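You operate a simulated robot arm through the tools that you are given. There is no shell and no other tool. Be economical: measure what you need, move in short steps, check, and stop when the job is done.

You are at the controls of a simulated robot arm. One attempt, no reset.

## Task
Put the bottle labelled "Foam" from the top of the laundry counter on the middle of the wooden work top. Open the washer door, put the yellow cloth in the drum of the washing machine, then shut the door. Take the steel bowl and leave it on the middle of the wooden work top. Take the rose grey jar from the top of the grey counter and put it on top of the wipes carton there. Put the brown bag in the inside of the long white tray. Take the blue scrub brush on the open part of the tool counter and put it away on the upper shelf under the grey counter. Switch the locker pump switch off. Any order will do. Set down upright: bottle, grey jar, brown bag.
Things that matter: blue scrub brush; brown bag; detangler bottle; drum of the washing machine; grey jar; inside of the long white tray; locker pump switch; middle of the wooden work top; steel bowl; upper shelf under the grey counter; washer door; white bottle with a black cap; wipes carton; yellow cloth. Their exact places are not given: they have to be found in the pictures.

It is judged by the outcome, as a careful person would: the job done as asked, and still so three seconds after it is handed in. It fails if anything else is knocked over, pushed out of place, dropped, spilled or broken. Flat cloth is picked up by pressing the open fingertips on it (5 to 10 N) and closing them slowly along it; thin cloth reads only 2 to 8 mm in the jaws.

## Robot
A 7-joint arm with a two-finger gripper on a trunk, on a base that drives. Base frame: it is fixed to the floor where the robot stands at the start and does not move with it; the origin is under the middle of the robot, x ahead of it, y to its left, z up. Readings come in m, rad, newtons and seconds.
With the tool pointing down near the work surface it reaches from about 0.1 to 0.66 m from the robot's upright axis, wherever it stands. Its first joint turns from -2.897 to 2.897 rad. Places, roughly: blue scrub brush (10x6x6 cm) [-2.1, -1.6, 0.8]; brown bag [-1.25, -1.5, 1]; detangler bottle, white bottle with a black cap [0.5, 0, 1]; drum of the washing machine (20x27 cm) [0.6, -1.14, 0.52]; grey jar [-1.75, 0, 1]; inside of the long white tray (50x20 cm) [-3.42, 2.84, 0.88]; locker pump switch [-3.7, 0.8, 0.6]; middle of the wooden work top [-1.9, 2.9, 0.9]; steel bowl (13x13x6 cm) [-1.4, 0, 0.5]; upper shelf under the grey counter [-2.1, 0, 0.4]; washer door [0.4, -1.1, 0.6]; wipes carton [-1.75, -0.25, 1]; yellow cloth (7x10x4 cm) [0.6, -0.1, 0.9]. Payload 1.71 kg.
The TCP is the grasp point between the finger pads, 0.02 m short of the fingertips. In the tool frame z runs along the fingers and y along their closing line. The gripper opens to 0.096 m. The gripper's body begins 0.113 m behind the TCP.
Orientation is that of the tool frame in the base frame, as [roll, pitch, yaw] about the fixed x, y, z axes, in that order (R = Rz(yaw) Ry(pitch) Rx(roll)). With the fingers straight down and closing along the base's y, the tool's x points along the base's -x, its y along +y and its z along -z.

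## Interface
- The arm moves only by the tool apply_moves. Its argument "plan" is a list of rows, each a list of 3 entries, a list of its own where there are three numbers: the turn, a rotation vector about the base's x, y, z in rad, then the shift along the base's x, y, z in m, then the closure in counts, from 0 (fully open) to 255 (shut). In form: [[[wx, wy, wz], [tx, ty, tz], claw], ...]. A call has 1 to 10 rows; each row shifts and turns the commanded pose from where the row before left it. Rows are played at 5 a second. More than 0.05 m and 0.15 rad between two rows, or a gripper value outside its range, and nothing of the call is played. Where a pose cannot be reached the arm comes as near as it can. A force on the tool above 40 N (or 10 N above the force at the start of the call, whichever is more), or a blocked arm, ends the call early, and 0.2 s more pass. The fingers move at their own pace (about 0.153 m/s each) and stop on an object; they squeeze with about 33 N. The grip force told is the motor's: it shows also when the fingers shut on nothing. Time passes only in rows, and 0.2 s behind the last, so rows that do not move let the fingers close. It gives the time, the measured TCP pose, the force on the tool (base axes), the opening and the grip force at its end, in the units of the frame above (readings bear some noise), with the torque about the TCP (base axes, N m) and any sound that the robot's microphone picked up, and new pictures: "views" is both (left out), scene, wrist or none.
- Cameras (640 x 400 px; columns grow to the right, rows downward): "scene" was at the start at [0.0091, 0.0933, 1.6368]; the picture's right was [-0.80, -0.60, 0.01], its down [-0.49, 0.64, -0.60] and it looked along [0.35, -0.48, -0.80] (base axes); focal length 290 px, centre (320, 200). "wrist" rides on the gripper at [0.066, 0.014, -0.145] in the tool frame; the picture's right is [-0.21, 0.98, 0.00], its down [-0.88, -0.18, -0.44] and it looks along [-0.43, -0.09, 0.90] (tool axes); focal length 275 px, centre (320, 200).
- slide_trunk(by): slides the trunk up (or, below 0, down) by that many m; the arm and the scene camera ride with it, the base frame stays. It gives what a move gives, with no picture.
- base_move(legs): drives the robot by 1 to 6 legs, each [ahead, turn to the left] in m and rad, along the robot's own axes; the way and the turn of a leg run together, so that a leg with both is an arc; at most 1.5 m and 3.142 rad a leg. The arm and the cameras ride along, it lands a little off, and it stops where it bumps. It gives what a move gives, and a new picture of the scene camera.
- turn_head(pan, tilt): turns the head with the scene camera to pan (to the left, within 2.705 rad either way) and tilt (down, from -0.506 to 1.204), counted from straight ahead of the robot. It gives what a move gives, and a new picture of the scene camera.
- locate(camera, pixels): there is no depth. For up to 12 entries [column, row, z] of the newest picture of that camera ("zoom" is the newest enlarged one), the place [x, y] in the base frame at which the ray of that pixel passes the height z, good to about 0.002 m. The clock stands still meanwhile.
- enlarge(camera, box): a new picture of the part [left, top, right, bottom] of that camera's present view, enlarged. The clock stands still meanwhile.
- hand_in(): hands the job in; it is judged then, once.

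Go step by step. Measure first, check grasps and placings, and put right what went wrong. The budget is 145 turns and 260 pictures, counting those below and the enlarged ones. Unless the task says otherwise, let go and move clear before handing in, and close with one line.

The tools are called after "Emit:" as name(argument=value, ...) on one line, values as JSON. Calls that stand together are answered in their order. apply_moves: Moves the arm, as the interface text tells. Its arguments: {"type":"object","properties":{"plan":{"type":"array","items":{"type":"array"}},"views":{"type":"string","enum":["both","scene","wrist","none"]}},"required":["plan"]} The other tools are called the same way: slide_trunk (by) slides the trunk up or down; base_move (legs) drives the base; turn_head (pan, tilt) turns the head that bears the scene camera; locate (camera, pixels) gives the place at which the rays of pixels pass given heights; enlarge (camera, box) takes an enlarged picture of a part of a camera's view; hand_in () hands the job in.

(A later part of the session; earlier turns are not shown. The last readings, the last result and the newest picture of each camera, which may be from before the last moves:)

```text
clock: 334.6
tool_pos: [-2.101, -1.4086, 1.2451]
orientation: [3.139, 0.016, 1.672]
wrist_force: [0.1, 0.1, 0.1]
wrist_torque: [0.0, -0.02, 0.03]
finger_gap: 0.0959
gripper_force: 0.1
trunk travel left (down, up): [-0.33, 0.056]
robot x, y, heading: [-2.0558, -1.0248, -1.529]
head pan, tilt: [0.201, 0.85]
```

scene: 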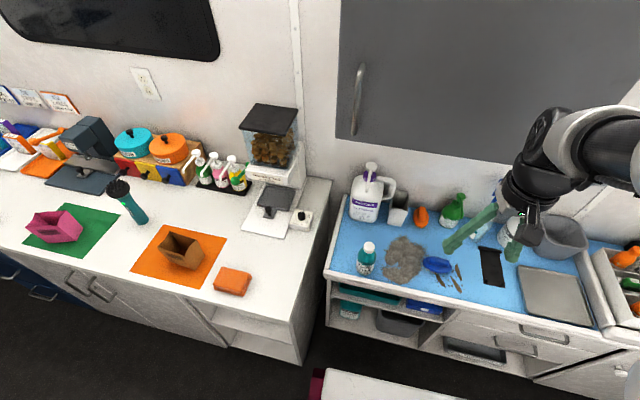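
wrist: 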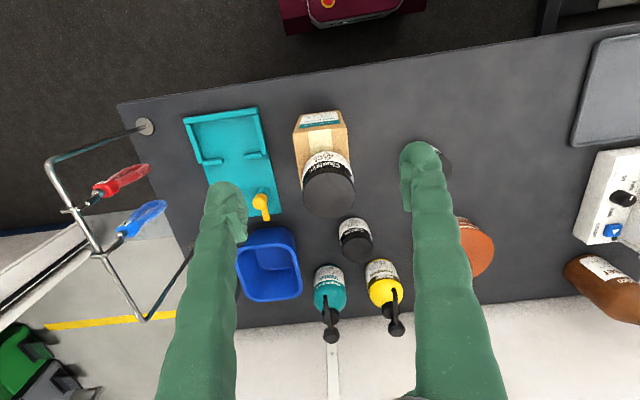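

The blue brush is at (437,265). Move the gripper over it at lower height and view.

Emit:
apply_moves(plan=[[[0, 0, 0], [-0.01, -0.02, -0.04], 0], [[0, 0, 0], [-0.01, -0.02, -0.04], 0], [[0, 0, 0], [-0.01, -0.02, -0.04], 0], [[0, 0, 0], [-0.01, -0.03, -0.035], 0], [[0, 0, 0], [-0.01, -0.04, -0.02], 0], [[0, 0, 0], [0, -0.04, 0], 0], [[0, 0, 0], [0, 0, 0], 0]], views="wrist")

```text
clock: 336.2
tool_pos: [-2.1518, -1.5645, 1.0772]
orientation: [3.142, 0.028, 1.668]
wrist_force: [0.5, -0.8, -0.2]
wrist_torque: [0.18, 0.02, 0.0]
finger_gap: 0.0959
gripper_force: 0.0
trunk travel left (down, up): [-0.33, 0.056]
robot x, y, heading: [-2.0514, -1.0208, -1.524]
head pan, tilt: [0.201, 0.85]
```

wrist: 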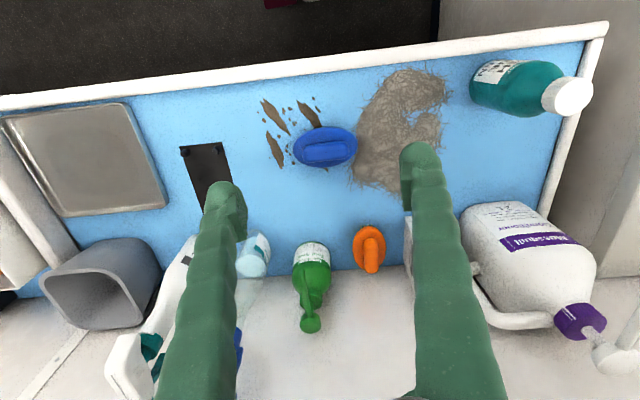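

Brush at (325,147), long axis roughly along x. I'll measure it, then turn the closing line across its width.

Emit:
locate(camera="wrist", pixels=[[325, 147, 0.84], [293, 150, 0.82], [357, 143, 0.82], [325, 126, 0.82], [325, 168, 0.82], [325, 155, 0.85], [370, 240, 0.84]])

Emit:
enlarge(camera="wrist", box=[260, 90, 390, 200])

```text
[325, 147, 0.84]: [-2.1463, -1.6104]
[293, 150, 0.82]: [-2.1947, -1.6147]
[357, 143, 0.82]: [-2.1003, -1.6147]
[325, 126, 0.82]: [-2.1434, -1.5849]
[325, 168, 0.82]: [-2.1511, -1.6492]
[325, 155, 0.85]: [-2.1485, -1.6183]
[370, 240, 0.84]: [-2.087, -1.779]
```

```text
3.64 times, centred on (325, 145) of wrist
```

zoom: 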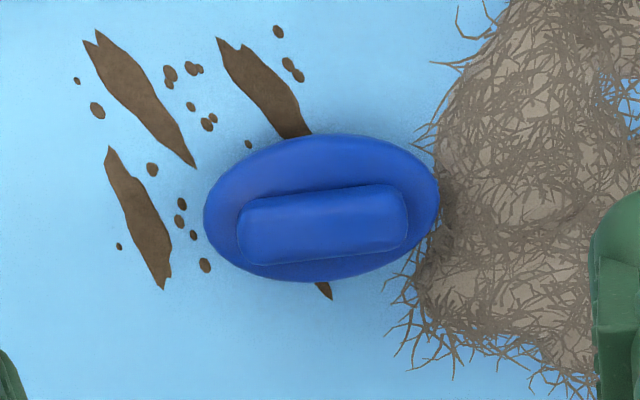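

Brush centre (-2.147,-1.614), 9.5 cm along x. Rotate the tool by -90° above it.

Emit:
apply_moves(plan=[[[0.028, 0.003, -0.14], [0, -0.005, 0], 0], [[0, 0, -0.15], [0, -0.005, 0], 0], [[0, 0, -0.15], [0, -0.005, 0], 0], [[0, 0, -0.15], [0, -0.005, 0], 0], [[0, 0, -0.15], [0, -0.005, 0], 0], [[0, 0, -0.15], [0, -0.005, -0.01], 0], [[0, 0, -0.15], [0, -0.005, -0.02], 0], [[0, 0, -0.15], [0, -0.005, -0.02], 0], [[0, 0, -0.15], [0.004, -0.005, -0.03], 0], [[0, 0, -0.15], [0, -0.005, -0.03], 0]], views="none")

Emit:
apply_moves(plan=[[[0, 0, -0.15], [0, 0, -0.02], 0], [[0, 0, -0.02], [0, 0, 0], 0]], views="wrist")

```text
clock: 338.0
tool_pos: [-2.142, -1.5394, 1.0195]
orientation: [-3.06, -0.091, 0.504]
wrist_force: [-2.5, -21.2, 24.2]
wrist_torque: [2.42, -0.24, 0.06]
finger_gap: 0.0958
gripper_force: 0.0
trunk travel left (down, up): [-0.33, 0.056]
robot x, y, heading: [-2.0496, -1.0175, -1.523]
head pan, tilt: [0.201, 0.85]
stopped in row 8: the arm was blocked; the commanded pose is now the measured one
```

```text
clock: 338.3
tool_pos: [-2.1417, -1.6142, 0.8752]
orientation: [-2.853, -0.179, 0.41]
wrist_force: [1.2, 20.1, -40.2]
wrist_torque: [-0.64, 0.03, 0.0]
finger_gap: 0.0957
gripper_force: 0.1
trunk travel left (down, up): [-0.33, 0.056]
robot x, y, heading: [-2.0518, -1.0212, -1.529]
head pan, tilt: [0.201, 0.85]
stopped in row 1: the arm was blocked; the commanded pose is now the measured one
```

wrist: 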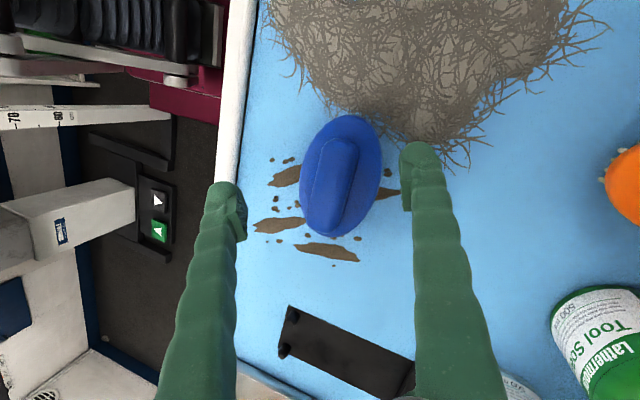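

The arm had been blocked (upper cabinet) and then sprang down to z 0.875. Hold and inspect the scene.

Emit:
apply_moves(plan=[[[0, 0, 0], [0, 0, 0.01], 0]])

```text
clock: 338.9
tool_pos: [-2.147, -1.57, 0.9155]
orientation: [-2.881, -0.169, 0.41]
wrist_force: [0.1, 0.4, 1.2]
wrist_torque: [-0.09, -0.02, -0.05]
finger_gap: 0.0961
gripper_force: 0.1
trunk travel left (down, up): [-0.33, 0.056]
robot x, y, heading: [-2.0519, -1.0176, -1.526]
head pan, tilt: [0.201, 0.85]
stopped in row 1: the arm was blocked; the commanded pose is now the measured one
```

scene: 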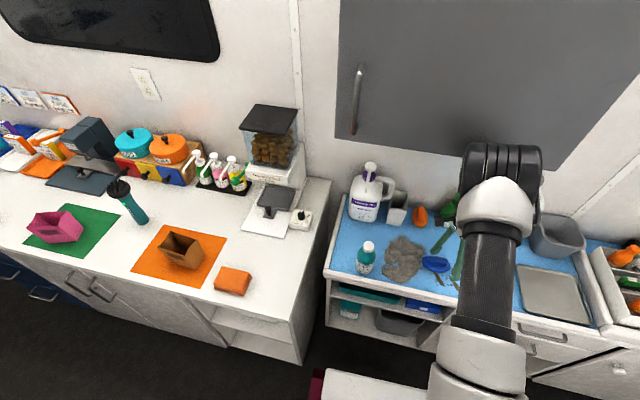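
wrist: 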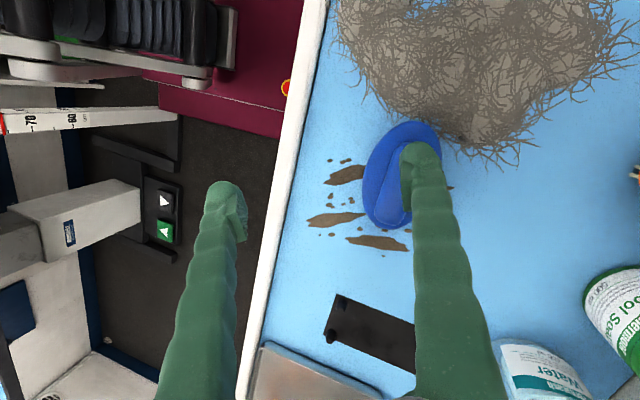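

Elbow sits close under the wall cabinet. Back the base 0.15 m, then straighten and turn the tool in free space.

Emit:
base_move(legs=[[-0.17, 0]])

Emit:
apply_moves(plan=[[[0, 0, 0], [0, 0.02, 0.04], 0], [[-0.1, 0.016, 0], [0, 0.02, 0.04], 0], [[-0.1, 0.016, 0], [0, 0.02, 0.04], 0], [[-0.1, 0.015, 0], [0, 0.02, 0.04], 0], [[0, 0, -0.14], [0, 0.02, 0.03], 0], [[0, 0, -0.14], [0, 0.02, 0], 0], [[0, 0, -0.13], [0, 0, 0], 0]])

```text
clock: 340.5
tool_pos: [-2.1724, -1.452, 0.9445]
orientation: [-2.997, -0.12, 0.441]
wrist_force: [0.2, -1.9, -1.1]
wrist_torque: [0.2, 0.05, 0.02]
finger_gap: 0.0959
gripper_force: 0.0
trunk travel left (down, up): [-0.33, 0.056]
robot x, y, heading: [-2.0367, -0.9353, -1.517]
head pan, tilt: [0.201, 0.85]
stopped in leg 1: the robot was blocked; the commanded pose is now the measured one
```

scene: 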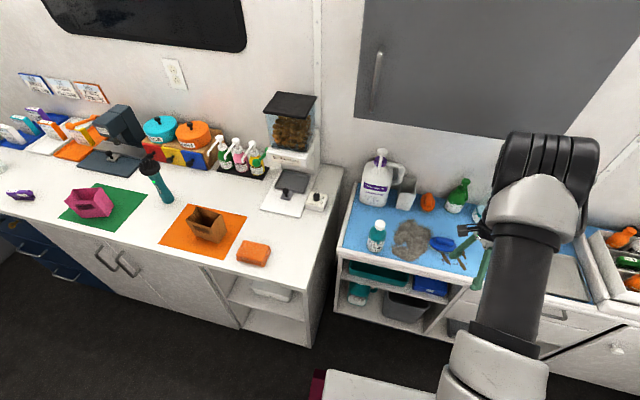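

```text
clock: 342.1
tool_pos: [-2.1751, -1.3314, 1.1355]
orientation: [3.035, 0.053, 0.032]
wrist_force: [-0.4, -0.2, -0.9]
wrist_torque: [-0.01, 0.01, -0.02]
finger_gap: 0.0961
gripper_force: 0.1
trunk travel left (down, up): [-0.33, 0.056]
robot x, y, heading: [-2.0379, -0.9363, -1.529]
head pan, tilt: [0.201, 0.85]
```

scene: 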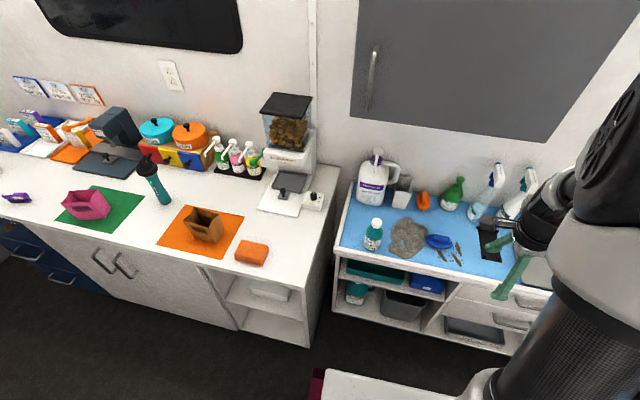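
wrist: 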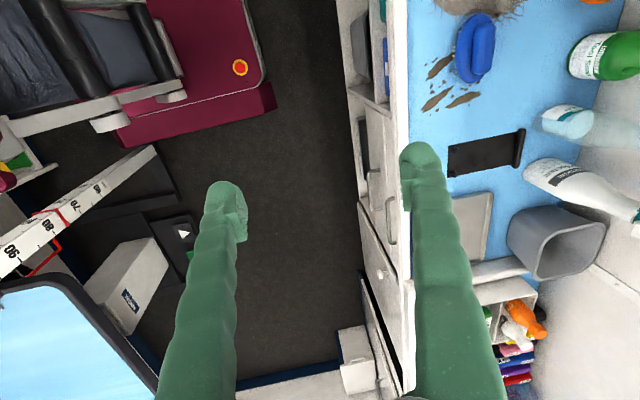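

Everything still stands. Straighten, lower the trunk 0.15 so the elbow stays below the cabinet, then drive closer.

Emit:
apply_moves(plan=[[[0.1, -0.049, 0], [0.02, 0, 0.02], 0], [[0, 0, 0], [0.01, 0, 0.03], 0]], views="none")

Emit:
slide_trunk(by=-0.2)

Emit:
base_move(legs=[[0.2, 0]])

Emit:
apply_moves(plan=[[[0, 0, 0], [0, 0, 0], 0]], views="wrist")

```text
clock: 342.7
tool_pos: [-2.1461, -1.3149, 1.1919]
orientation: [3.12, -0.004, 0.037]
wrist_force: [-1.0, -1.3, 0.6]
wrist_torque: [0.01, 0.02, 0.0]
finger_gap: 0.0958
gripper_force: 0.0
trunk travel left (down, up): [-0.33, 0.056]
robot x, y, heading: [-2.0354, -0.9383, -1.519]
head pan, tilt: [0.201, 0.85]
```

```text
clock: 344.9
tool_pos: [-2.1473, -1.3322, 0.9868]
orientation: [3.132, 0.0, 0.033]
wrist_force: [0.0, 0.6, -0.2]
wrist_torque: [-0.05, 0.02, -0.01]
finger_gap: 0.0958
gripper_force: 0.1
trunk travel left (down, up): [-0.13, 0.256]
robot x, y, heading: [-2.037, -0.9363, -1.519]
head pan, tilt: [0.201, 0.85]
```

```text
clock: 346.5
tool_pos: [-2.136, -1.5237, 0.9901]
orientation: [3.122, -0.001, 0.039]
wrist_force: [-0.5, -0.5, -0.2]
wrist_torque: [0.04, -0.01, -0.01]
finger_gap: 0.0959
gripper_force: 0.1
trunk travel left (down, up): [-0.13, 0.256]
robot x, y, heading: [-2.0303, -1.1363, -1.516]
head pan, tilt: [0.201, 0.85]
```

scene: 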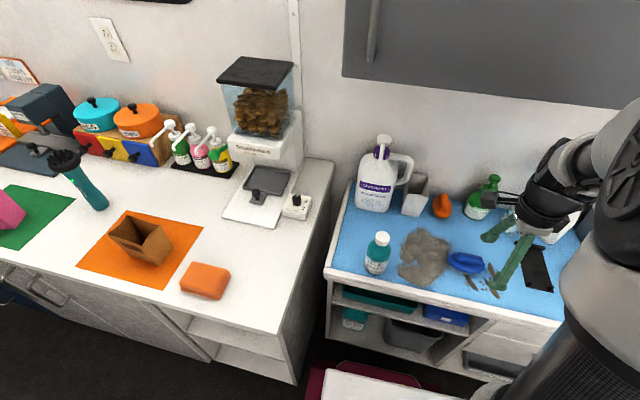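

```text
clock: 346.9
tool_pos: [-2.1346, -1.5479, 0.9824]
orientation: [-3.139, 0.002, 0.038]
wrist_force: [0.5, 2.1, -0.2]
wrist_torque: [-0.24, 0.01, 0.03]
finger_gap: 0.096
gripper_force: 0.0
trunk travel left (down, up): [-0.13, 0.256]
robot x, y, heading: [-2.0318, -1.1394, -1.512]
head pan, tilt: [0.201, 0.85]
```

wrist: 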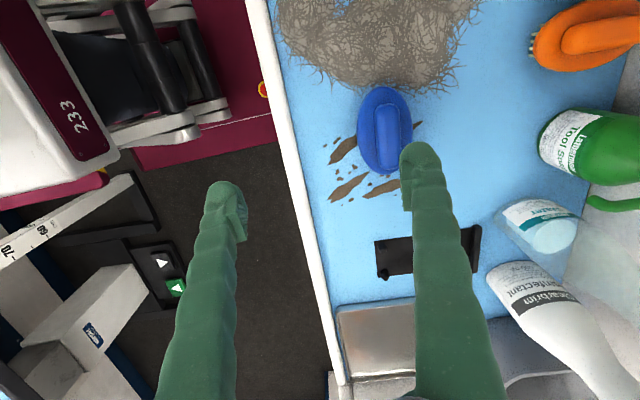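

Emit:
locate(camera="wrist", pixels=[[384, 130, 0.83], [383, 88, 0.82], [386, 173, 0.82], [358, 130, 0.82], [411, 130, 0.82], [388, 128, 0.85]])

```text
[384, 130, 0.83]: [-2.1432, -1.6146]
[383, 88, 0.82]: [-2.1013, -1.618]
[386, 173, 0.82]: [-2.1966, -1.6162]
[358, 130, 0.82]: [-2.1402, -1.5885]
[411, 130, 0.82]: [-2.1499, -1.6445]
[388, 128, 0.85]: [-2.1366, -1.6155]
```

Brush confirmed at (-2.146,-1.616). Move over and descend.

Emit:
apply_moves(plan=[[[0, 0, 0], [-0.006, -0.035, 0], 0], [[0, 0, 0], [-0.006, -0.033, 0], 0], [[0, 0, 0], [0, 0, -0.04], 0], [[0, 0, 0], [0, 0, -0.04], 0], [[0, 0, 0], [0, 0, -0.035], 0], [[0, 0, 0], [0, 0, -0.02], 0], [[0, 0, 0], [0, 0, 0], 0]], views="wrist")

```text
clock: 348.5
tool_pos: [-2.1463, -1.6037, 0.8516]
orientation: [3.132, 0.0, 0.039]
wrist_force: [-0.8, 0.1, 0.7]
wrist_torque: [0.01, -0.03, 0.0]
finger_gap: 0.096
gripper_force: 0.0
trunk travel left (down, up): [-0.13, 0.256]
robot x, y, heading: [-2.0289, -1.1383, -1.518]
head pan, tilt: [0.201, 0.85]
```

wrist: 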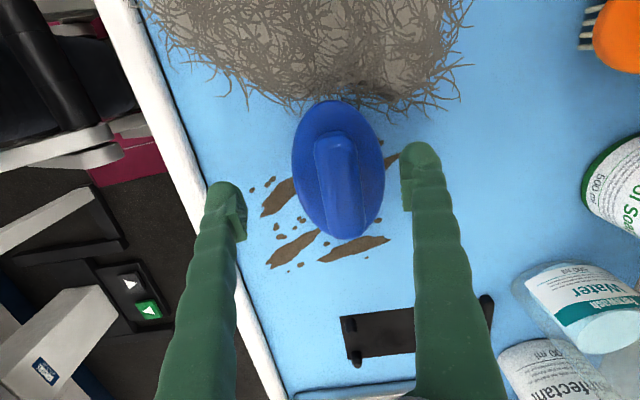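

Shift -0.011 in y, descend 2 cm, and close.

Emit:
apply_moves(plan=[[[0, 0, 0], [0, -0.011, -0.008], 0], [[0, 0, 0], [0, 0, -0.01], 0], [[0, 0, 0], [0, 0, 0], 60], [[0, 0, 0], [0, 0, 0], 130], [[0, 0, 0], [0, 0, 0], 200], [[0, 0, 0], [0, 0, 0], 255], [[0, 0, 0], [0, 0, 0], 255]], views="wrist")

```text
clock: 350.1
tool_pos: [-2.1477, -1.6137, 0.8317]
orientation: [3.134, -0.001, 0.038]
wrist_force: [0.6, -1.5, 0.9]
wrist_torque: [-0.02, 0.06, -0.01]
finger_gap: 0.0571
gripper_force: 33.3
trunk travel left (down, up): [-0.13, 0.256]
robot x, y, heading: [-2.0305, -1.1391, -1.519]
head pan, tilt: [0.201, 0.85]
```

wrist: 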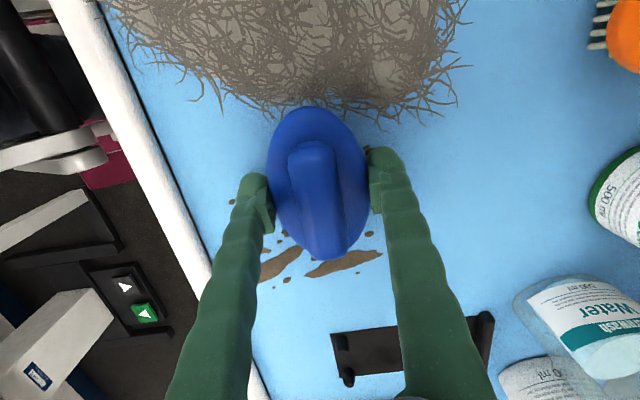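

Gripped. Lift, retract, back up a little, raise, and turn toward the grey counter's shelf.

Emit:
apply_moves(plan=[[[0, 0, 0], [0, 0, 0.03], 255], [[0, 0, 0], [0, 0, 0.04], 255], [[0, 0, 0], [0, 0, 0.04], 255], [[0, 0, 0], [0, 0.02, 0.035], 255], [[0, 0, 0], [0, 0.045, 0], 255], [[0, 0, 0], [0.02, 0.04, 0], 255]], views="none")

Emit:
base_move(legs=[[-0.15, 0]])

Emit:
slide_trunk(by=0.15)

Emit:
base_move(legs=[[0, 3.09]])

Emit:
turn_head(pan=0.2, tilt=0.95)

```text
clock: 351.5
tool_pos: [-2.1274, -1.5079, 0.9826]
orientation: [3.13, 0.0, 0.037]
wrist_force: [-0.7, -0.7, -1.1]
wrist_torque: [-0.05, 0.0, 0.03]
finger_gap: 0.0571
gripper_force: 33.1
trunk travel left (down, up): [-0.13, 0.256]
robot x, y, heading: [-2.0332, -1.1336, -1.52]
head pan, tilt: [0.201, 0.85]
```

```text
clock: 353.0
tool_pos: [-2.1346, -1.3656, 0.978]
orientation: [3.14, -0.001, 0.041]
wrist_force: [0.2, 0.2, -1.0]
wrist_torque: [-0.02, 0.01, -0.02]
finger_gap: 0.057
gripper_force: 32.6
trunk travel left (down, up): [-0.13, 0.256]
robot x, y, heading: [-2.039, -0.9929, -1.517]
head pan, tilt: [0.201, 0.85]
```

scene: 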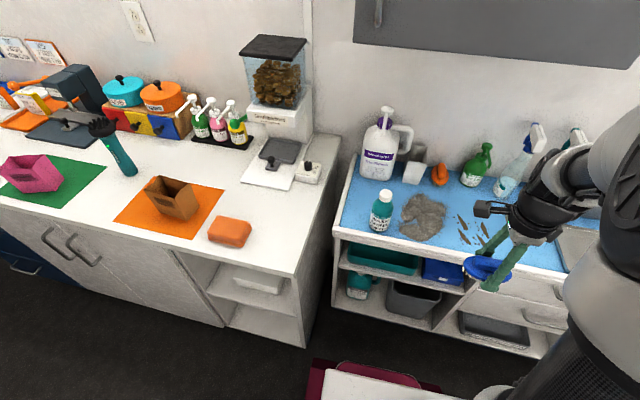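

```text
clock: 354.7
tool_pos: [-2.1347, -1.3702, 1.1253]
orientation: [-3.139, 0.001, 0.04]
wrist_force: [0.4, 1.1, -0.9]
wrist_torque: [-0.02, 0.02, -0.01]
finger_gap: 0.0575
gripper_force: 33.0
trunk travel left (down, up): [-0.28, 0.106]
robot x, y, heading: [-2.0413, -0.9899, -1.515]
head pan, tilt: [0.201, 0.85]
```

```text
clock: 363.7
tool_pos: [-1.9106, -0.6167, 1.1251]
orientation: [-3.139, 0.0, 3.09]
wrist_force: [0.2, -0.9, -1.3]
wrist_torque: [0.01, -0.03, 0.01]
finger_gap: 0.0572
gripper_force: 33.1
trunk travel left (down, up): [-0.28, 0.106]
robot x, y, heading: [-2.0298, -0.9889, 1.536]
head pan, tilt: [0.201, 0.85]
```

scene: 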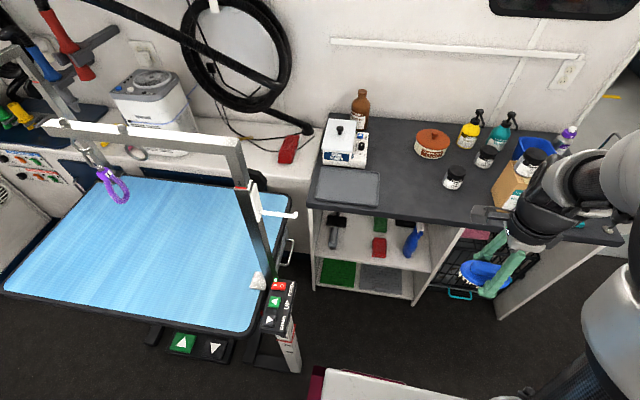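

```text
clock: 364.4
tool_pos: [-1.9106, -0.6338, 1.1304]
orientation: [3.127, -0.002, 3.09]
wrist_force: [-0.9, -1.0, -1.1]
wrist_torque: [0.07, 0.01, -0.01]
finger_gap: 0.0569
gripper_force: 32.4
trunk travel left (down, up): [-0.28, 0.106]
robot x, y, heading: [-2.0308, -0.9906, 1.535]
head pan, tilt: [0.201, 0.949]
```

scene: 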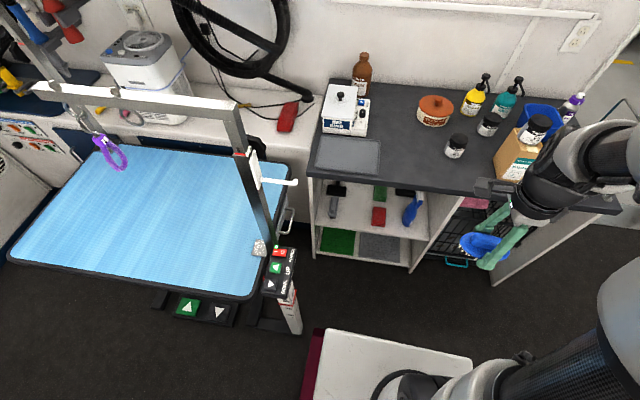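

Emit:
enlarge(camera="scene", box=[295, 165, 495, 290])

Emit:
locate(camera="scene", pixels=[[316, 222, 0.4], [412, 240, 0.4], [316, 255, 0.1], [408, 272, 0.0], [355, 227, 0.4], [332, 215, 0.42], [377, 227, 0.4], [408, 225, 0.4], [310, 177, 0.88], [355, 205, 0.4]])

```text
3.20 times, centred on (395, 228) of scene
```

zoom: 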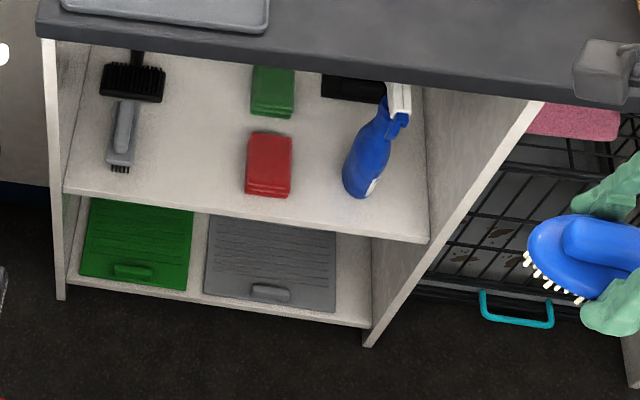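

```text
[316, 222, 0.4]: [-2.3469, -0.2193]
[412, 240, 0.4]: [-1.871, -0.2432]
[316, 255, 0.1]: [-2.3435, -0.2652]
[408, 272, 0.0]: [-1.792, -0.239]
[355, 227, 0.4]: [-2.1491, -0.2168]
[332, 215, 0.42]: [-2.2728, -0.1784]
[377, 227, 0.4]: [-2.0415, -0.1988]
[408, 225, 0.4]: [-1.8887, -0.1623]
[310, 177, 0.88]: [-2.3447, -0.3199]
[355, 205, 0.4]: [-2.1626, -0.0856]
```

The upper shelf has a free strip near (355,220) → x≈-2.15. Square the tool yaw while moving left, then drive ahead 0.2 and lower the trunk.

Emit:
apply_moves(plan=[[[0, 0, 0.15], [-0.02, 0, 0], 255], [[0, 0, 0.15], [-0.02, 0, 0], 255], [[0, 0, 0.15], [-0.02, 0, 0], 255], [[0, 0, 0.15], [-0.02, 0, 0], 255], [[0, 0, 0.15], [-0.02, 0, 0], 255], [[0, 0, 0.15], [-0.025, 0, 0], 255], [[0, 0, 0.15], [-0.025, 0, 0], 255], [[0, 0, 0.15], [-0.025, 0, 0], 255], [[0, 0, 0.15], [-0.025, 0, 0], 255], [[0, 0, 0.15], [-0.025, 0, 0], 255]], views="none")

Emit:
slide_trunk(by=-0.28)

Emit:
apply_moves(plan=[[[0, 0, 0.08], [-0.01, 0, -0.02], 255], [[0.14, 0, 0], [0, 0, -0.02], 255], [[0.14, 0, 0], [0, 0, -0.03], 255], [[0.14, 0, 0], [0, 0, -0.04], 255], [[0.14, 0, 0], [0, 0, -0.04], 255], [[0.14, 0, 0], [0, 0, -0.045], 255], [[0.14, 0, 0], [0, 0.0, -0.045], 255]])

```text
clock: 366.6
tool_pos: [-2.1366, -0.6358, 1.1321]
orientation: [3.127, -0.002, -1.688]
wrist_force: [0.0, 0.0, -1.9]
wrist_torque: [0.0, 0.0, 0.0]
finger_gap: 0.0568
gripper_force: 32.7
trunk travel left (down, up): [-0.28, 0.106]
robot x, y, heading: [-2.0263, -0.985, 1.539]
head pan, tilt: [0.201, 0.949]
```

```text
clock: 369.4
tool_pos: [-2.1359, -0.6341, 0.8544]
orientation: [3.128, -0.001, -1.693]
wrist_force: [0.7, -0.2, -1.2]
wrist_torque: [0.0, 0.02, 0.01]
finger_gap: 0.0573
gripper_force: 33.3
trunk travel left (down, up): [0.0, 0.386]
robot x, y, heading: [-2.0294, -0.9886, 1.542]
head pan, tilt: [0.201, 0.949]
```

```text
clock: 371.0
tool_pos: [-2.1874, -0.5569, 0.619]
orientation: [3.081, 0.833, -1.634]
wrist_force: [0.5, 1.1, -1.9]
wrist_torque: [-0.05, 0.02, 0.03]
finger_gap: 0.0568
gripper_force: 33.1
out of reach, approached as far as the arm can: row 4, 5, 6
trunk travel left (down, up): [0.0, 0.386]
robot x, y, heading: [-2.0288, -0.9887, 1.536]
head pan, tilt: [0.201, 0.949]
```

scene: 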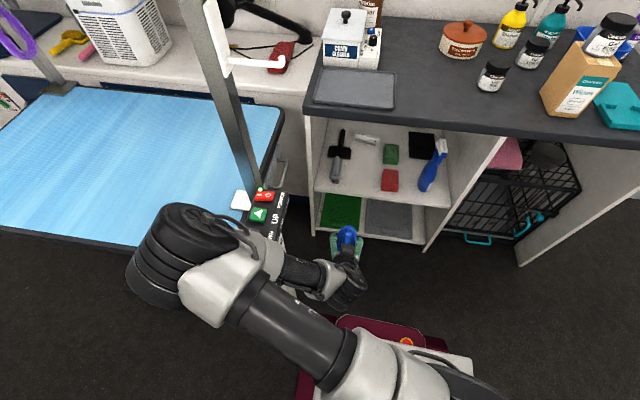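
wrist: 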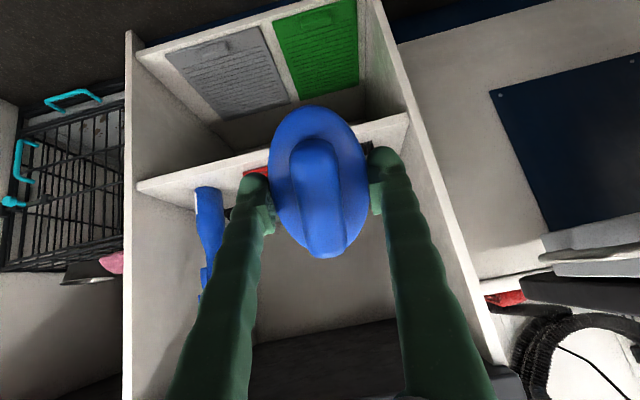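

The shelf and its free spot are visible, and the steel bowl appears on the crate top at (550,150). Unfold the arm forward first so the elbow comes in.

Emit:
apply_moves(plan=[[[0, 0, 0], [0.01, 0.04, -0.01], 255], [[0, 0, 0], [0.01, 0.04, -0.015], 255], [[0, 0, 0], [0.01, 0.04, -0.015], 255], [[0.05, 0, 0], [0.005, 0.04, -0.01], 255], [[0, 0, 0], [0, 0, 0], 255]])

Emit:
locate(camera="scene", pixels=[[315, 190, 0.4], [315, 190, 0.44], [448, 208, 0.4], [448, 208, 0.44], [336, 182, 0.42], [384, 190, 0.42], [425, 250, 0.0], [300, 112, 0.87], [360, 200, 0.42]])

```text
clock: 372.2
tool_pos: [-2.1522, -0.3996, 0.5698]
orientation: [3.075, 0.888, -1.638]
wrist_force: [0.6, -0.6, -1.0]
wrist_torque: [-0.01, 0.03, -0.02]
finger_gap: 0.0574
gripper_force: 32.8
trunk travel left (down, up): [0.0, 0.386]
robot x, y, heading: [-2.0339, -0.9874, 1.539]
head pan, tilt: [0.201, 0.949]
```

scene: 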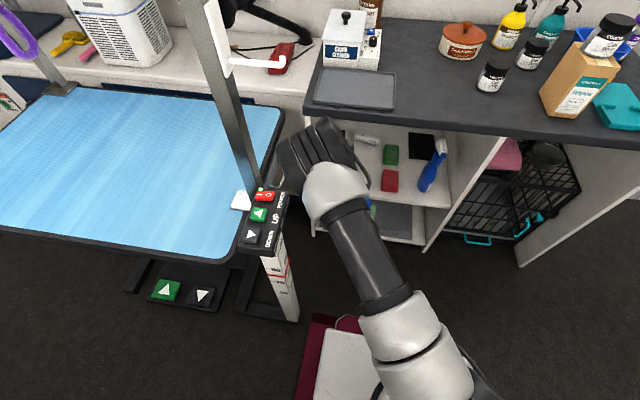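
wrist: 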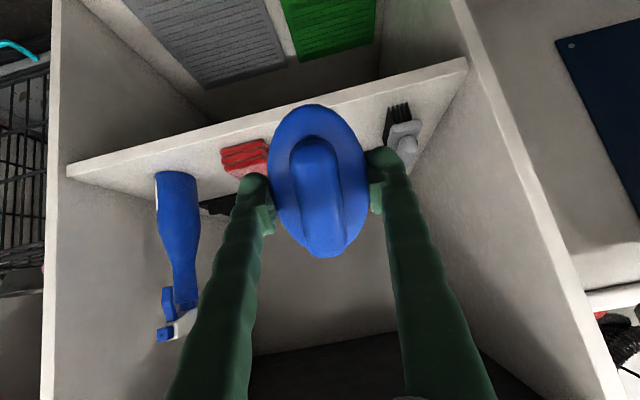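

```text
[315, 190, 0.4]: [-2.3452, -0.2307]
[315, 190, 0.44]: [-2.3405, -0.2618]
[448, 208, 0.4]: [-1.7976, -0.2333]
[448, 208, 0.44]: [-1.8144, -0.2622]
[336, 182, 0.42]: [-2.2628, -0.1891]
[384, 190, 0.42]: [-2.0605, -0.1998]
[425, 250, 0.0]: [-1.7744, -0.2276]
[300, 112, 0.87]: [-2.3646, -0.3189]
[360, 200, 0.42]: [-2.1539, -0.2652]
```

Shelf surface ≈0.40 with a free gap x -2.25…-2.06. Drive ahead 0.15 and extend into the shelf.

Emit:
base_move(legs=[[0.15, 0]])

Emit:
apply_moves(plan=[[[0, 0, 0], [0, 0.03, -0.02], 255], [[0, 0, 0], [-0.002, 0.03, -0.02], 255], [[0, 0, 0], [-0.002, 0.03, -0.02], 255], [[0, 0, 0], [0, 0.03, -0.01], 255], [[0, 0, 0], [0, 0, 0], 255]])

```text
clock: 373.6
tool_pos: [-2.1457, -0.2501, 0.5698]
orientation: [3.075, 0.887, -1.636]
wrist_force: [-0.6, 0.3, -0.1]
wrist_torque: [-0.02, 0.0, -0.05]
finger_gap: 0.0573
gripper_force: 32.8
trunk travel left (down, up): [0.0, 0.386]
robot x, y, heading: [-2.0233, -0.8423, 1.542]
head pan, tilt: [0.201, 0.949]
```

scene: 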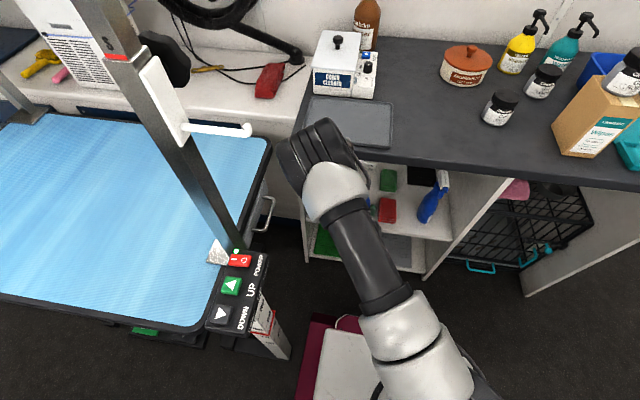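

```text
clock: 374.8
tool_pos: [-2.1497, -0.1378, 0.5105]
orientation: [3.074, 0.901, -1.638]
wrist_force: [0.7, 0.0, -0.3]
wrist_torque: [0.01, -0.01, 0.0]
finger_gap: 0.0574
gripper_force: 32.2
trunk travel left (down, up): [0.0, 0.386]
robot x, y, heading: [-2.0269, -0.8391, 1.534]
head pan, tilt: [0.201, 0.949]
```

scene: 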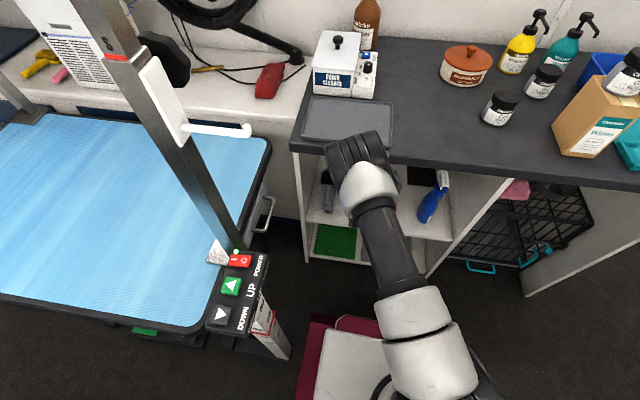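
wrist: 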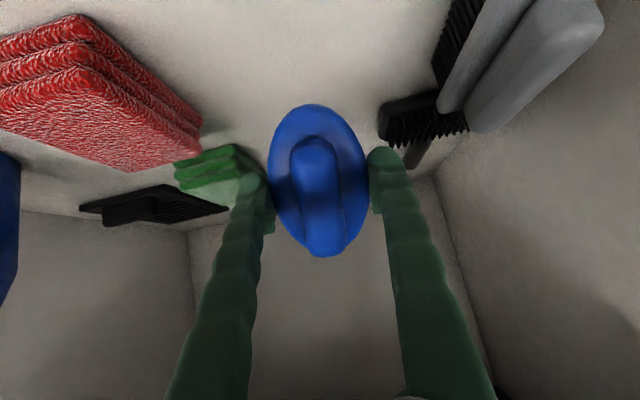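

Emit:
locate(camera="wrist", pixels=[[380, 105, 0.41], [385, 140, 0.41], [407, 168, 0.41], [240, 150, 0.41], [255, 175, 0.41], [200, 125, 0.41], [318, 105, 0.45]])

```text
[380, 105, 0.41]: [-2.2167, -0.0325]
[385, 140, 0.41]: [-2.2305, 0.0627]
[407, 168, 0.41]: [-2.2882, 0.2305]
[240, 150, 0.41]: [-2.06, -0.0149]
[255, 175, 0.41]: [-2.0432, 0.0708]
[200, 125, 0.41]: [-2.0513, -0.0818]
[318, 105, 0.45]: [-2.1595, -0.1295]
```

Clear on both sides. Lower 5 cm to the shelf.

Emit:
apply_moves(plan=[[[0, 0, 0], [0, 0, -0.02], 255], [[0, 0, 0], [0, 0, -0.015], 255], [[0, 0, 0], [0, 0, -0.006], 255], [[0, 0, 0], [0, 0, -0.005], 255], [[0, 0, 0], [0, 0, 0], 255]], views="wrist")

```text
clock: 376.0
tool_pos: [-2.1516, -0.1369, 0.4679]
orientation: [3.072, 0.912, -1.639]
wrist_force: [-6.9, 4.4, 25.4]
wrist_torque: [0.14, -0.06, 0.07]
finger_gap: 0.0573
gripper_force: 32.2
trunk travel left (down, up): [0.0, 0.386]
robot x, y, heading: [-2.0246, -0.8376, 1.536]
head pan, tilt: [0.201, 0.949]
```

wrist: 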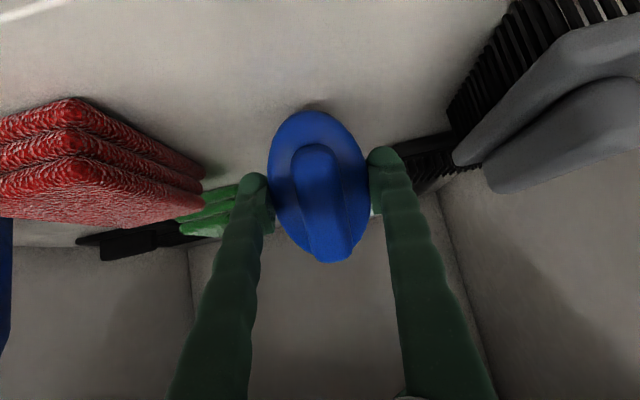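

The brush touches the shelf (25 N). Open slightly and withdraw.

Emit:
apply_moves(plan=[[[0, 0, 0], [0, 0, 0.004], 255], [[0, 0, 0], [0, 0, 0], 60], [[0, 0, 0], [0, 0, 0], 45], [[0, 0, 0], [0, 0, 0], 45], [[0, 0, 0], [0, -0.025, 0.02], 45], [[0, 0, 0], [0, -0.03, 0.02], 45], [[0, 0, 0], [0, -0.03, 0.02], 45], [[0, 0, 0], [0, -0.04, 0.02], 45]], views="wrist")

```text
clock: 377.8
tool_pos: [-2.1511, -0.2637, 0.5471]
orientation: [3.074, 0.903, -1.636]
wrist_force: [-0.5, 0.6, -0.1]
wrist_torque: [0.04, -0.05, 0.01]
finger_gap: 0.079
gripper_force: 0.1
trunk travel left (down, up): [0.0, 0.386]
robot x, y, heading: [-2.0273, -0.8398, 1.539]
head pan, tilt: [0.201, 0.949]
```

wrist: 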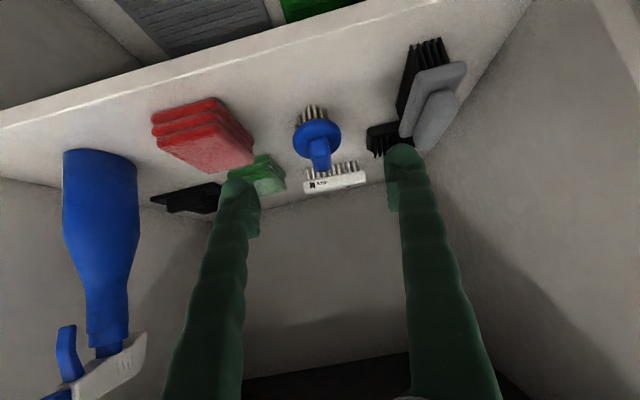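

Emit:
enlarge(camera="wrist", box=[240, 70, 420, 220])

```text
2.67 times, centred on (330, 145) of wrist
```

zoom: 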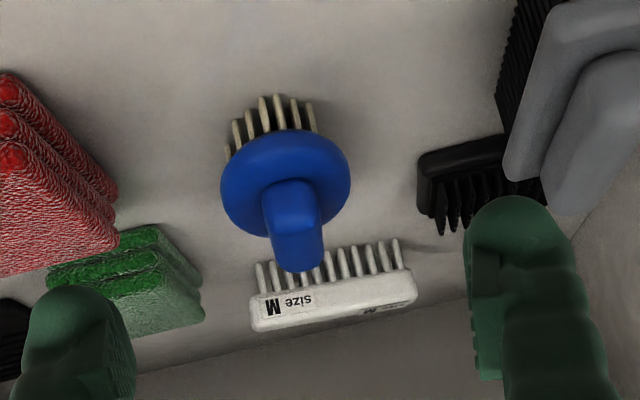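

The brush sits on its bristles on the upper shelf. Retract and reposition toward the crate bay for the steel bowl.

Emit:
apply_moves(plan=[[[0, 0, 0], [0.01, -0.04, 0.02], 45], [[0, 0, 0], [0.02, -0.04, 0.02], 45], [[0, 0, 0], [0.02, -0.04, 0.02], 0], [[0, 0, 0], [0.02, -0.03, 0.02], 0]], views="none")

Emit:
base_move(legs=[[-0.04, 0], [0, -1.54], [0.56, 0], [0, 1.6]])

Emit:
turn_head(pan=0.1, tilt=0.9)

```text
clock: 378.8
tool_pos: [-2.0923, -0.3802, 0.6028]
orientation: [3.075, 0.902, -1.638]
wrist_force: [0.1, 0.4, -0.2]
wrist_torque: [-0.02, -0.01, 0.01]
finger_gap: 0.0961
gripper_force: 0.0
out of reach, approached as far as the arm can: row 4
trunk travel left (down, up): [0.0, 0.386]
robot x, y, heading: [-2.0273, -0.84, 1.536]
head pan, tilt: [0.201, 0.949]
```

```text
clock: 384.4
tool_pos: [-1.5568, -0.7968, 0.5965]
orientation: [3.078, 0.892, 3.111]
wrist_force: [-1.2, 0.2, 0.6]
wrist_torque: [-0.02, -0.01, 0.01]
finger_gap: 0.096
gripper_force: 0.1
trunk travel left (down, up): [0.0, 0.386]
robot x, y, heading: [-2.0261, -0.9183, 0.094]
head pan, tilt: [0.201, 0.949]
stopped in leg 3: the robot was blocked; the commanded pose is now the measured one
```

scene: 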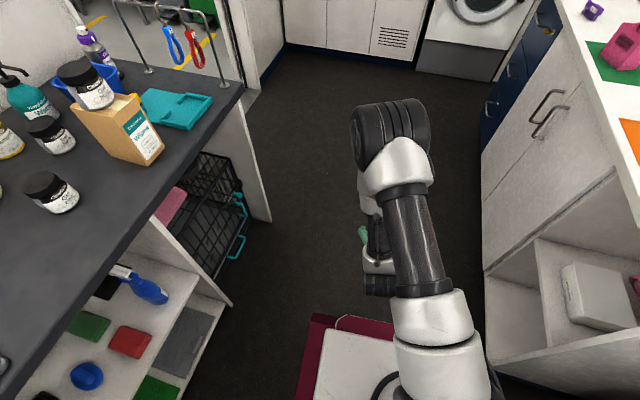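

```text
clock: 385.1
tool_pos: [-1.5572, -0.7963, 0.5971]
orientation: [3.079, 0.891, 3.111]
wrist_force: [0.6, 1.0, -0.1]
wrist_torque: [-0.01, 0.0, -0.01]
finger_gap: 0.0961
gripper_force: 0.0
trunk travel left (down, up): [0.0, 0.386]
robot x, y, heading: [-2.0231, -0.9164, 0.102]
head pan, tilt: [0.099, 0.901]
```

scene: 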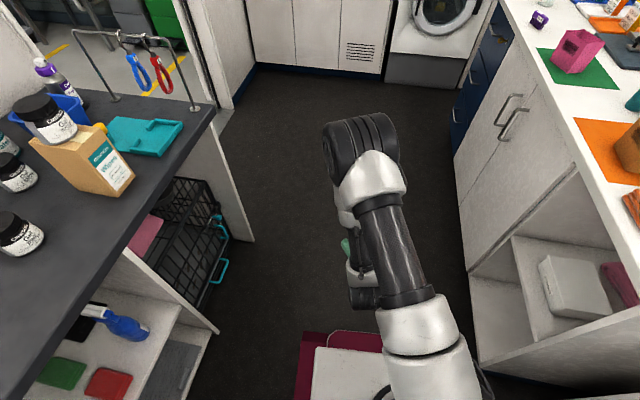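

The rear corner brushed the table ruler foot; try driving forward now.

Emit:
base_move(legs=[[0.1, 0], [0.46, 0]])

```text
clock: 388.8
tool_pos: [-1.0017, -0.7524, 0.5959]
orientation: [3.079, 0.889, 3.096]
wrist_force: [-0.3, 0.3, -0.8]
wrist_torque: [0.02, 0.04, 0.05]
finger_gap: 0.0959
gripper_force: 0.1
trunk travel left (down, up): [0.0, 0.386]
robot x, y, heading: [-1.4676, -0.8626, 0.079]
head pan, tilt: [0.099, 0.901]
```

scene: 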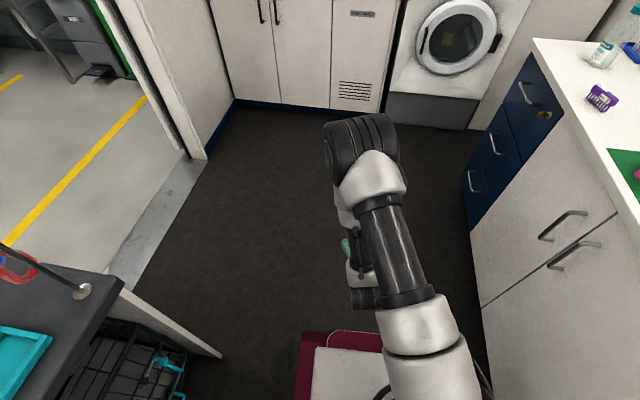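

Turn to face the crate bay and look.

Emit:
base_move(legs=[[0, 1.49]])

Emit:
turn_head(pan=0.1, tilt=0.75)

Emit:
apply_moves(plan=[[[0, 0, 0], [0, 0, 0], 0]], views="wrist")

```text
clock: 393.7
tool_pos: [-1.5703, -0.4036, 0.6054]
orientation: [3.075, 0.904, -1.638]
wrist_force: [0.4, -1.0, -0.5]
wrist_torque: [0.06, -0.02, -0.03]
finger_gap: 0.0958
gripper_force: 0.1
trunk travel left (down, up): [0.0, 0.386]
robot x, y, heading: [-1.465, -0.8644, 1.635]
head pan, tilt: [0.099, 0.901]
```

scene: 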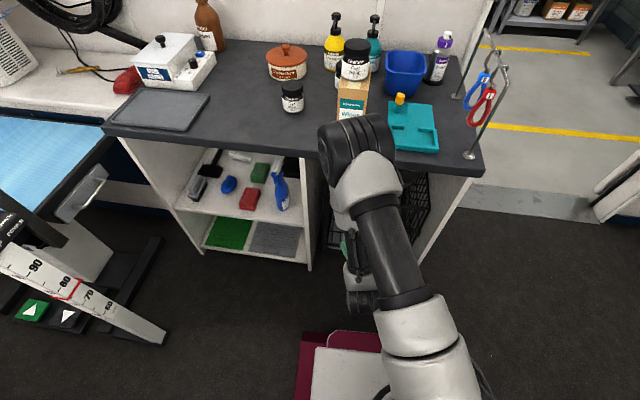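

```text
clock: 394.4
tool_pos: [-1.5695, -0.4136, 0.6111]
orientation: [3.074, 0.923, -1.638]
wrist_force: [0.0, -0.8, 0.6]
wrist_torque: [-0.02, 0.01, -0.02]
finger_gap: 0.0962
gripper_force: 0.0
trunk travel left (down, up): [0.0, 0.386]
robot x, y, heading: [-1.4638, -0.8648, 1.635]
head pan, tilt: [0.099, 0.75]
```

scene: 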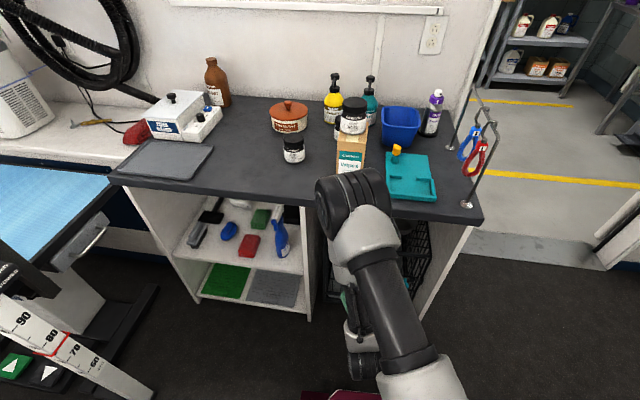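

```text
clock: 394.8
tool_pos: [-1.5694, -0.4127, 0.6116]
orientation: [3.074, 0.922, -1.639]
wrist_force: [-0.4, -0.1, -0.1]
wrist_torque: [0.0, -0.04, 0.0]
finger_gap: 0.0962
gripper_force: 0.1
trunk travel left (down, up): [0.0, 0.386]
robot x, y, heading: [-1.4637, -0.8647, 1.639]
head pan, tilt: [0.099, 0.75]
```

wrist: 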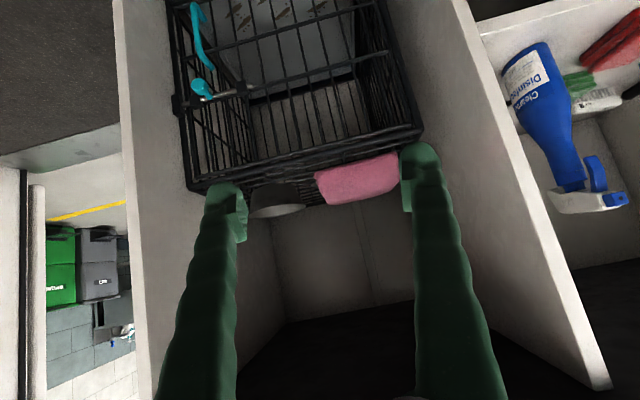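

Emit:
enlarge(camera="wrist", box=[180, 120, 430, 250])

Emit:
locate(camera="wrist", pixels=[[305, 160, 0.4], [305, 160, 0.45], [305, 160, 0.5], [277, 215, 0.5], [250, 215, 0.5], [305, 206, 0.5]])

```text
2.56 times, centred on (305, 185) of wrist
```

zoom: 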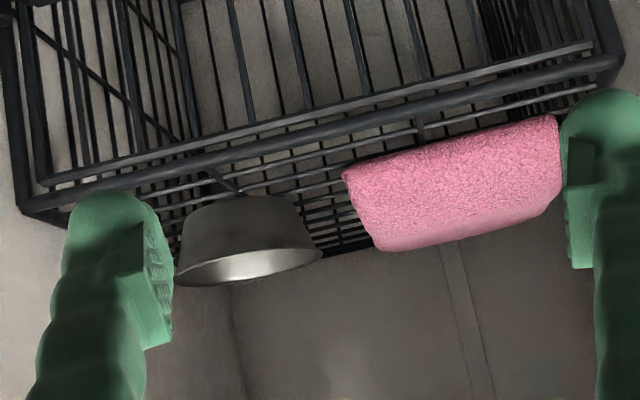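

```text
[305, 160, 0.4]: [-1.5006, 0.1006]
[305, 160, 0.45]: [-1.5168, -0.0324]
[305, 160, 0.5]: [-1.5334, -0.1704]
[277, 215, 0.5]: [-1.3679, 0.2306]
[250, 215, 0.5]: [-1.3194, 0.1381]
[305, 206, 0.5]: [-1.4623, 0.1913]
```

The bowl stands upright on the crate top, next to a pink towel. Get a second view from directly in front, a bit higher.

Emit:
locate(camera="wrist", pixels=[[249, 216, 0.52], [249, 216, 0.54], [305, 206.5, 0.52], [305, 206.5, 0.54], [278, 183, 0.44], [278, 183, 0.46], [278, 183, 0.48]])

Emit:
apply_moves(plan=[[[0, 0, 0], [0.045, 0.01, 0.02], 0], [[0, 0, 0], [0.045, 0.01, 0.02], 0], [[0, 0, 0], [0.045, 0.01, 0.02], 0], [[0, 0, 0], [0.01, 0, 0.02], 0], [[0, 0, 0], [0, 0, 0], 0]])

```text
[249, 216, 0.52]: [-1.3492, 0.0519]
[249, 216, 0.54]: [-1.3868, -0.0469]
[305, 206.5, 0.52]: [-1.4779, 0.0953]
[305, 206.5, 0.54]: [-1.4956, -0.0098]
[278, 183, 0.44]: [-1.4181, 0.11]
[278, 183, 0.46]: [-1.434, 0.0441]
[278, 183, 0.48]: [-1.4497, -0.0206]
```

```text
refused: row 1 steps farther than a row can; nothing moved
```

Emit:
apply_moves(plan=[[[0, 0, 0], [0.04, 0.01, 0.02], 0], [[0, 0, 0], [0.04, 0.01, 0.02], 0], [[0, 0, 0], [0.04, 0.01, 0.02], 0], [[0, 0, 0], [0.03, 0, 0.02], 0], [[0, 0, 0], [0, 0, 0], 0]])

```text
clock: 396.0
tool_pos: [-1.4242, -0.3612, 0.6834]
orientation: [3.072, 0.921, -1.642]
wrist_force: [0.2, -0.6, -0.6]
wrist_torque: [0.01, 0.0, 0.01]
finger_gap: 0.0961
gripper_force: 0.1
out of reach, approached as far as the arm can: row 1, 2
trunk travel left (down, up): [0.0, 0.386]
robot x, y, heading: [-1.4639, -0.8638, 1.634]
head pan, tilt: [0.099, 0.75]
```

scene: 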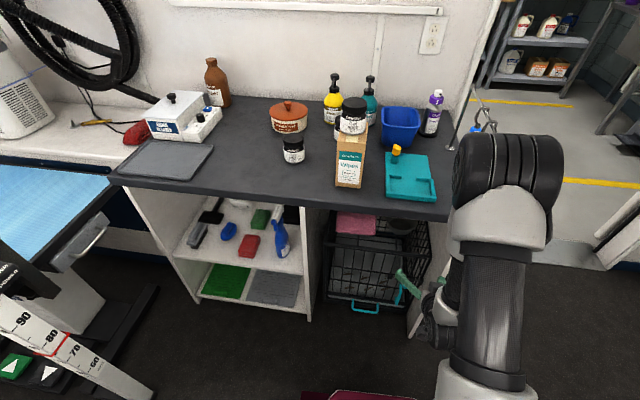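
wrist: 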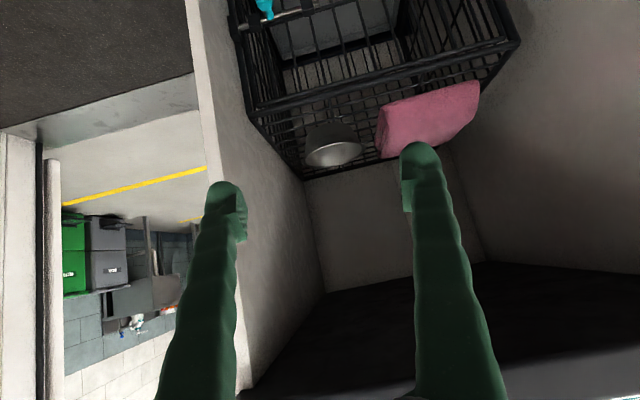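

Both cameras see the bowl: scene (402,228), wrist (333,150). Zoom and triangulate.

Emit:
enlarge(camera="scene", box=[320, 195, 440, 285])

Emit:
locate(camera="scene", pixels=[[402, 226, 0.5], [402, 226, 0.54], [388, 226, 0.52], [416, 226, 0.52], [332, 308, 0.0], [408, 333, 0.0]])

Emit:
enlarge(camera="wrist", box=[240, 70, 400, 190])

Emit:
locate(camera="wrist", pixels=[[305, 157, 0.5], [305, 157, 0.54], [362, 148, 0.5], [362, 148, 0.54], [335, 152, 0.5], [335, 152, 0.54], [330, 125, 0.46], [330, 125, 0.48]])

```text
4.44 times, centred on (380, 240) of scene
```

zoom: 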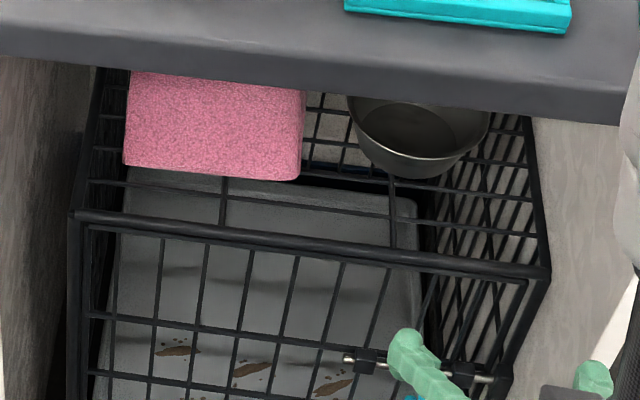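

```text
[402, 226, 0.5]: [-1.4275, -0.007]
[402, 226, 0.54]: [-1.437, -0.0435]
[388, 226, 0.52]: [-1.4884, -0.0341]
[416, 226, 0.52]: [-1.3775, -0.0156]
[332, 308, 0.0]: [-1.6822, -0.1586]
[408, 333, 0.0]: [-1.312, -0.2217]
```

```text
3.33 times, centred on (320, 130) of wrist
```

zoom: 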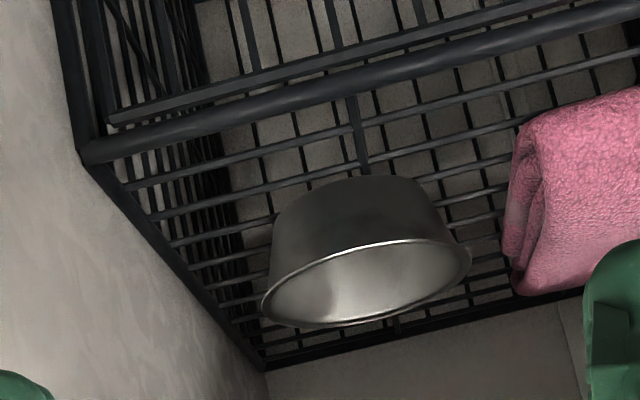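

```text
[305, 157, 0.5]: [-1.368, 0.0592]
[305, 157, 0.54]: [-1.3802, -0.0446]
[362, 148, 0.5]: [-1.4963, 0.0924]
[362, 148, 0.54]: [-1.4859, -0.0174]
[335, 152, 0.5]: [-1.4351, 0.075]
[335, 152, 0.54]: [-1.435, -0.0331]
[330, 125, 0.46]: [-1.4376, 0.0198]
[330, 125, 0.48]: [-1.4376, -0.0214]
```

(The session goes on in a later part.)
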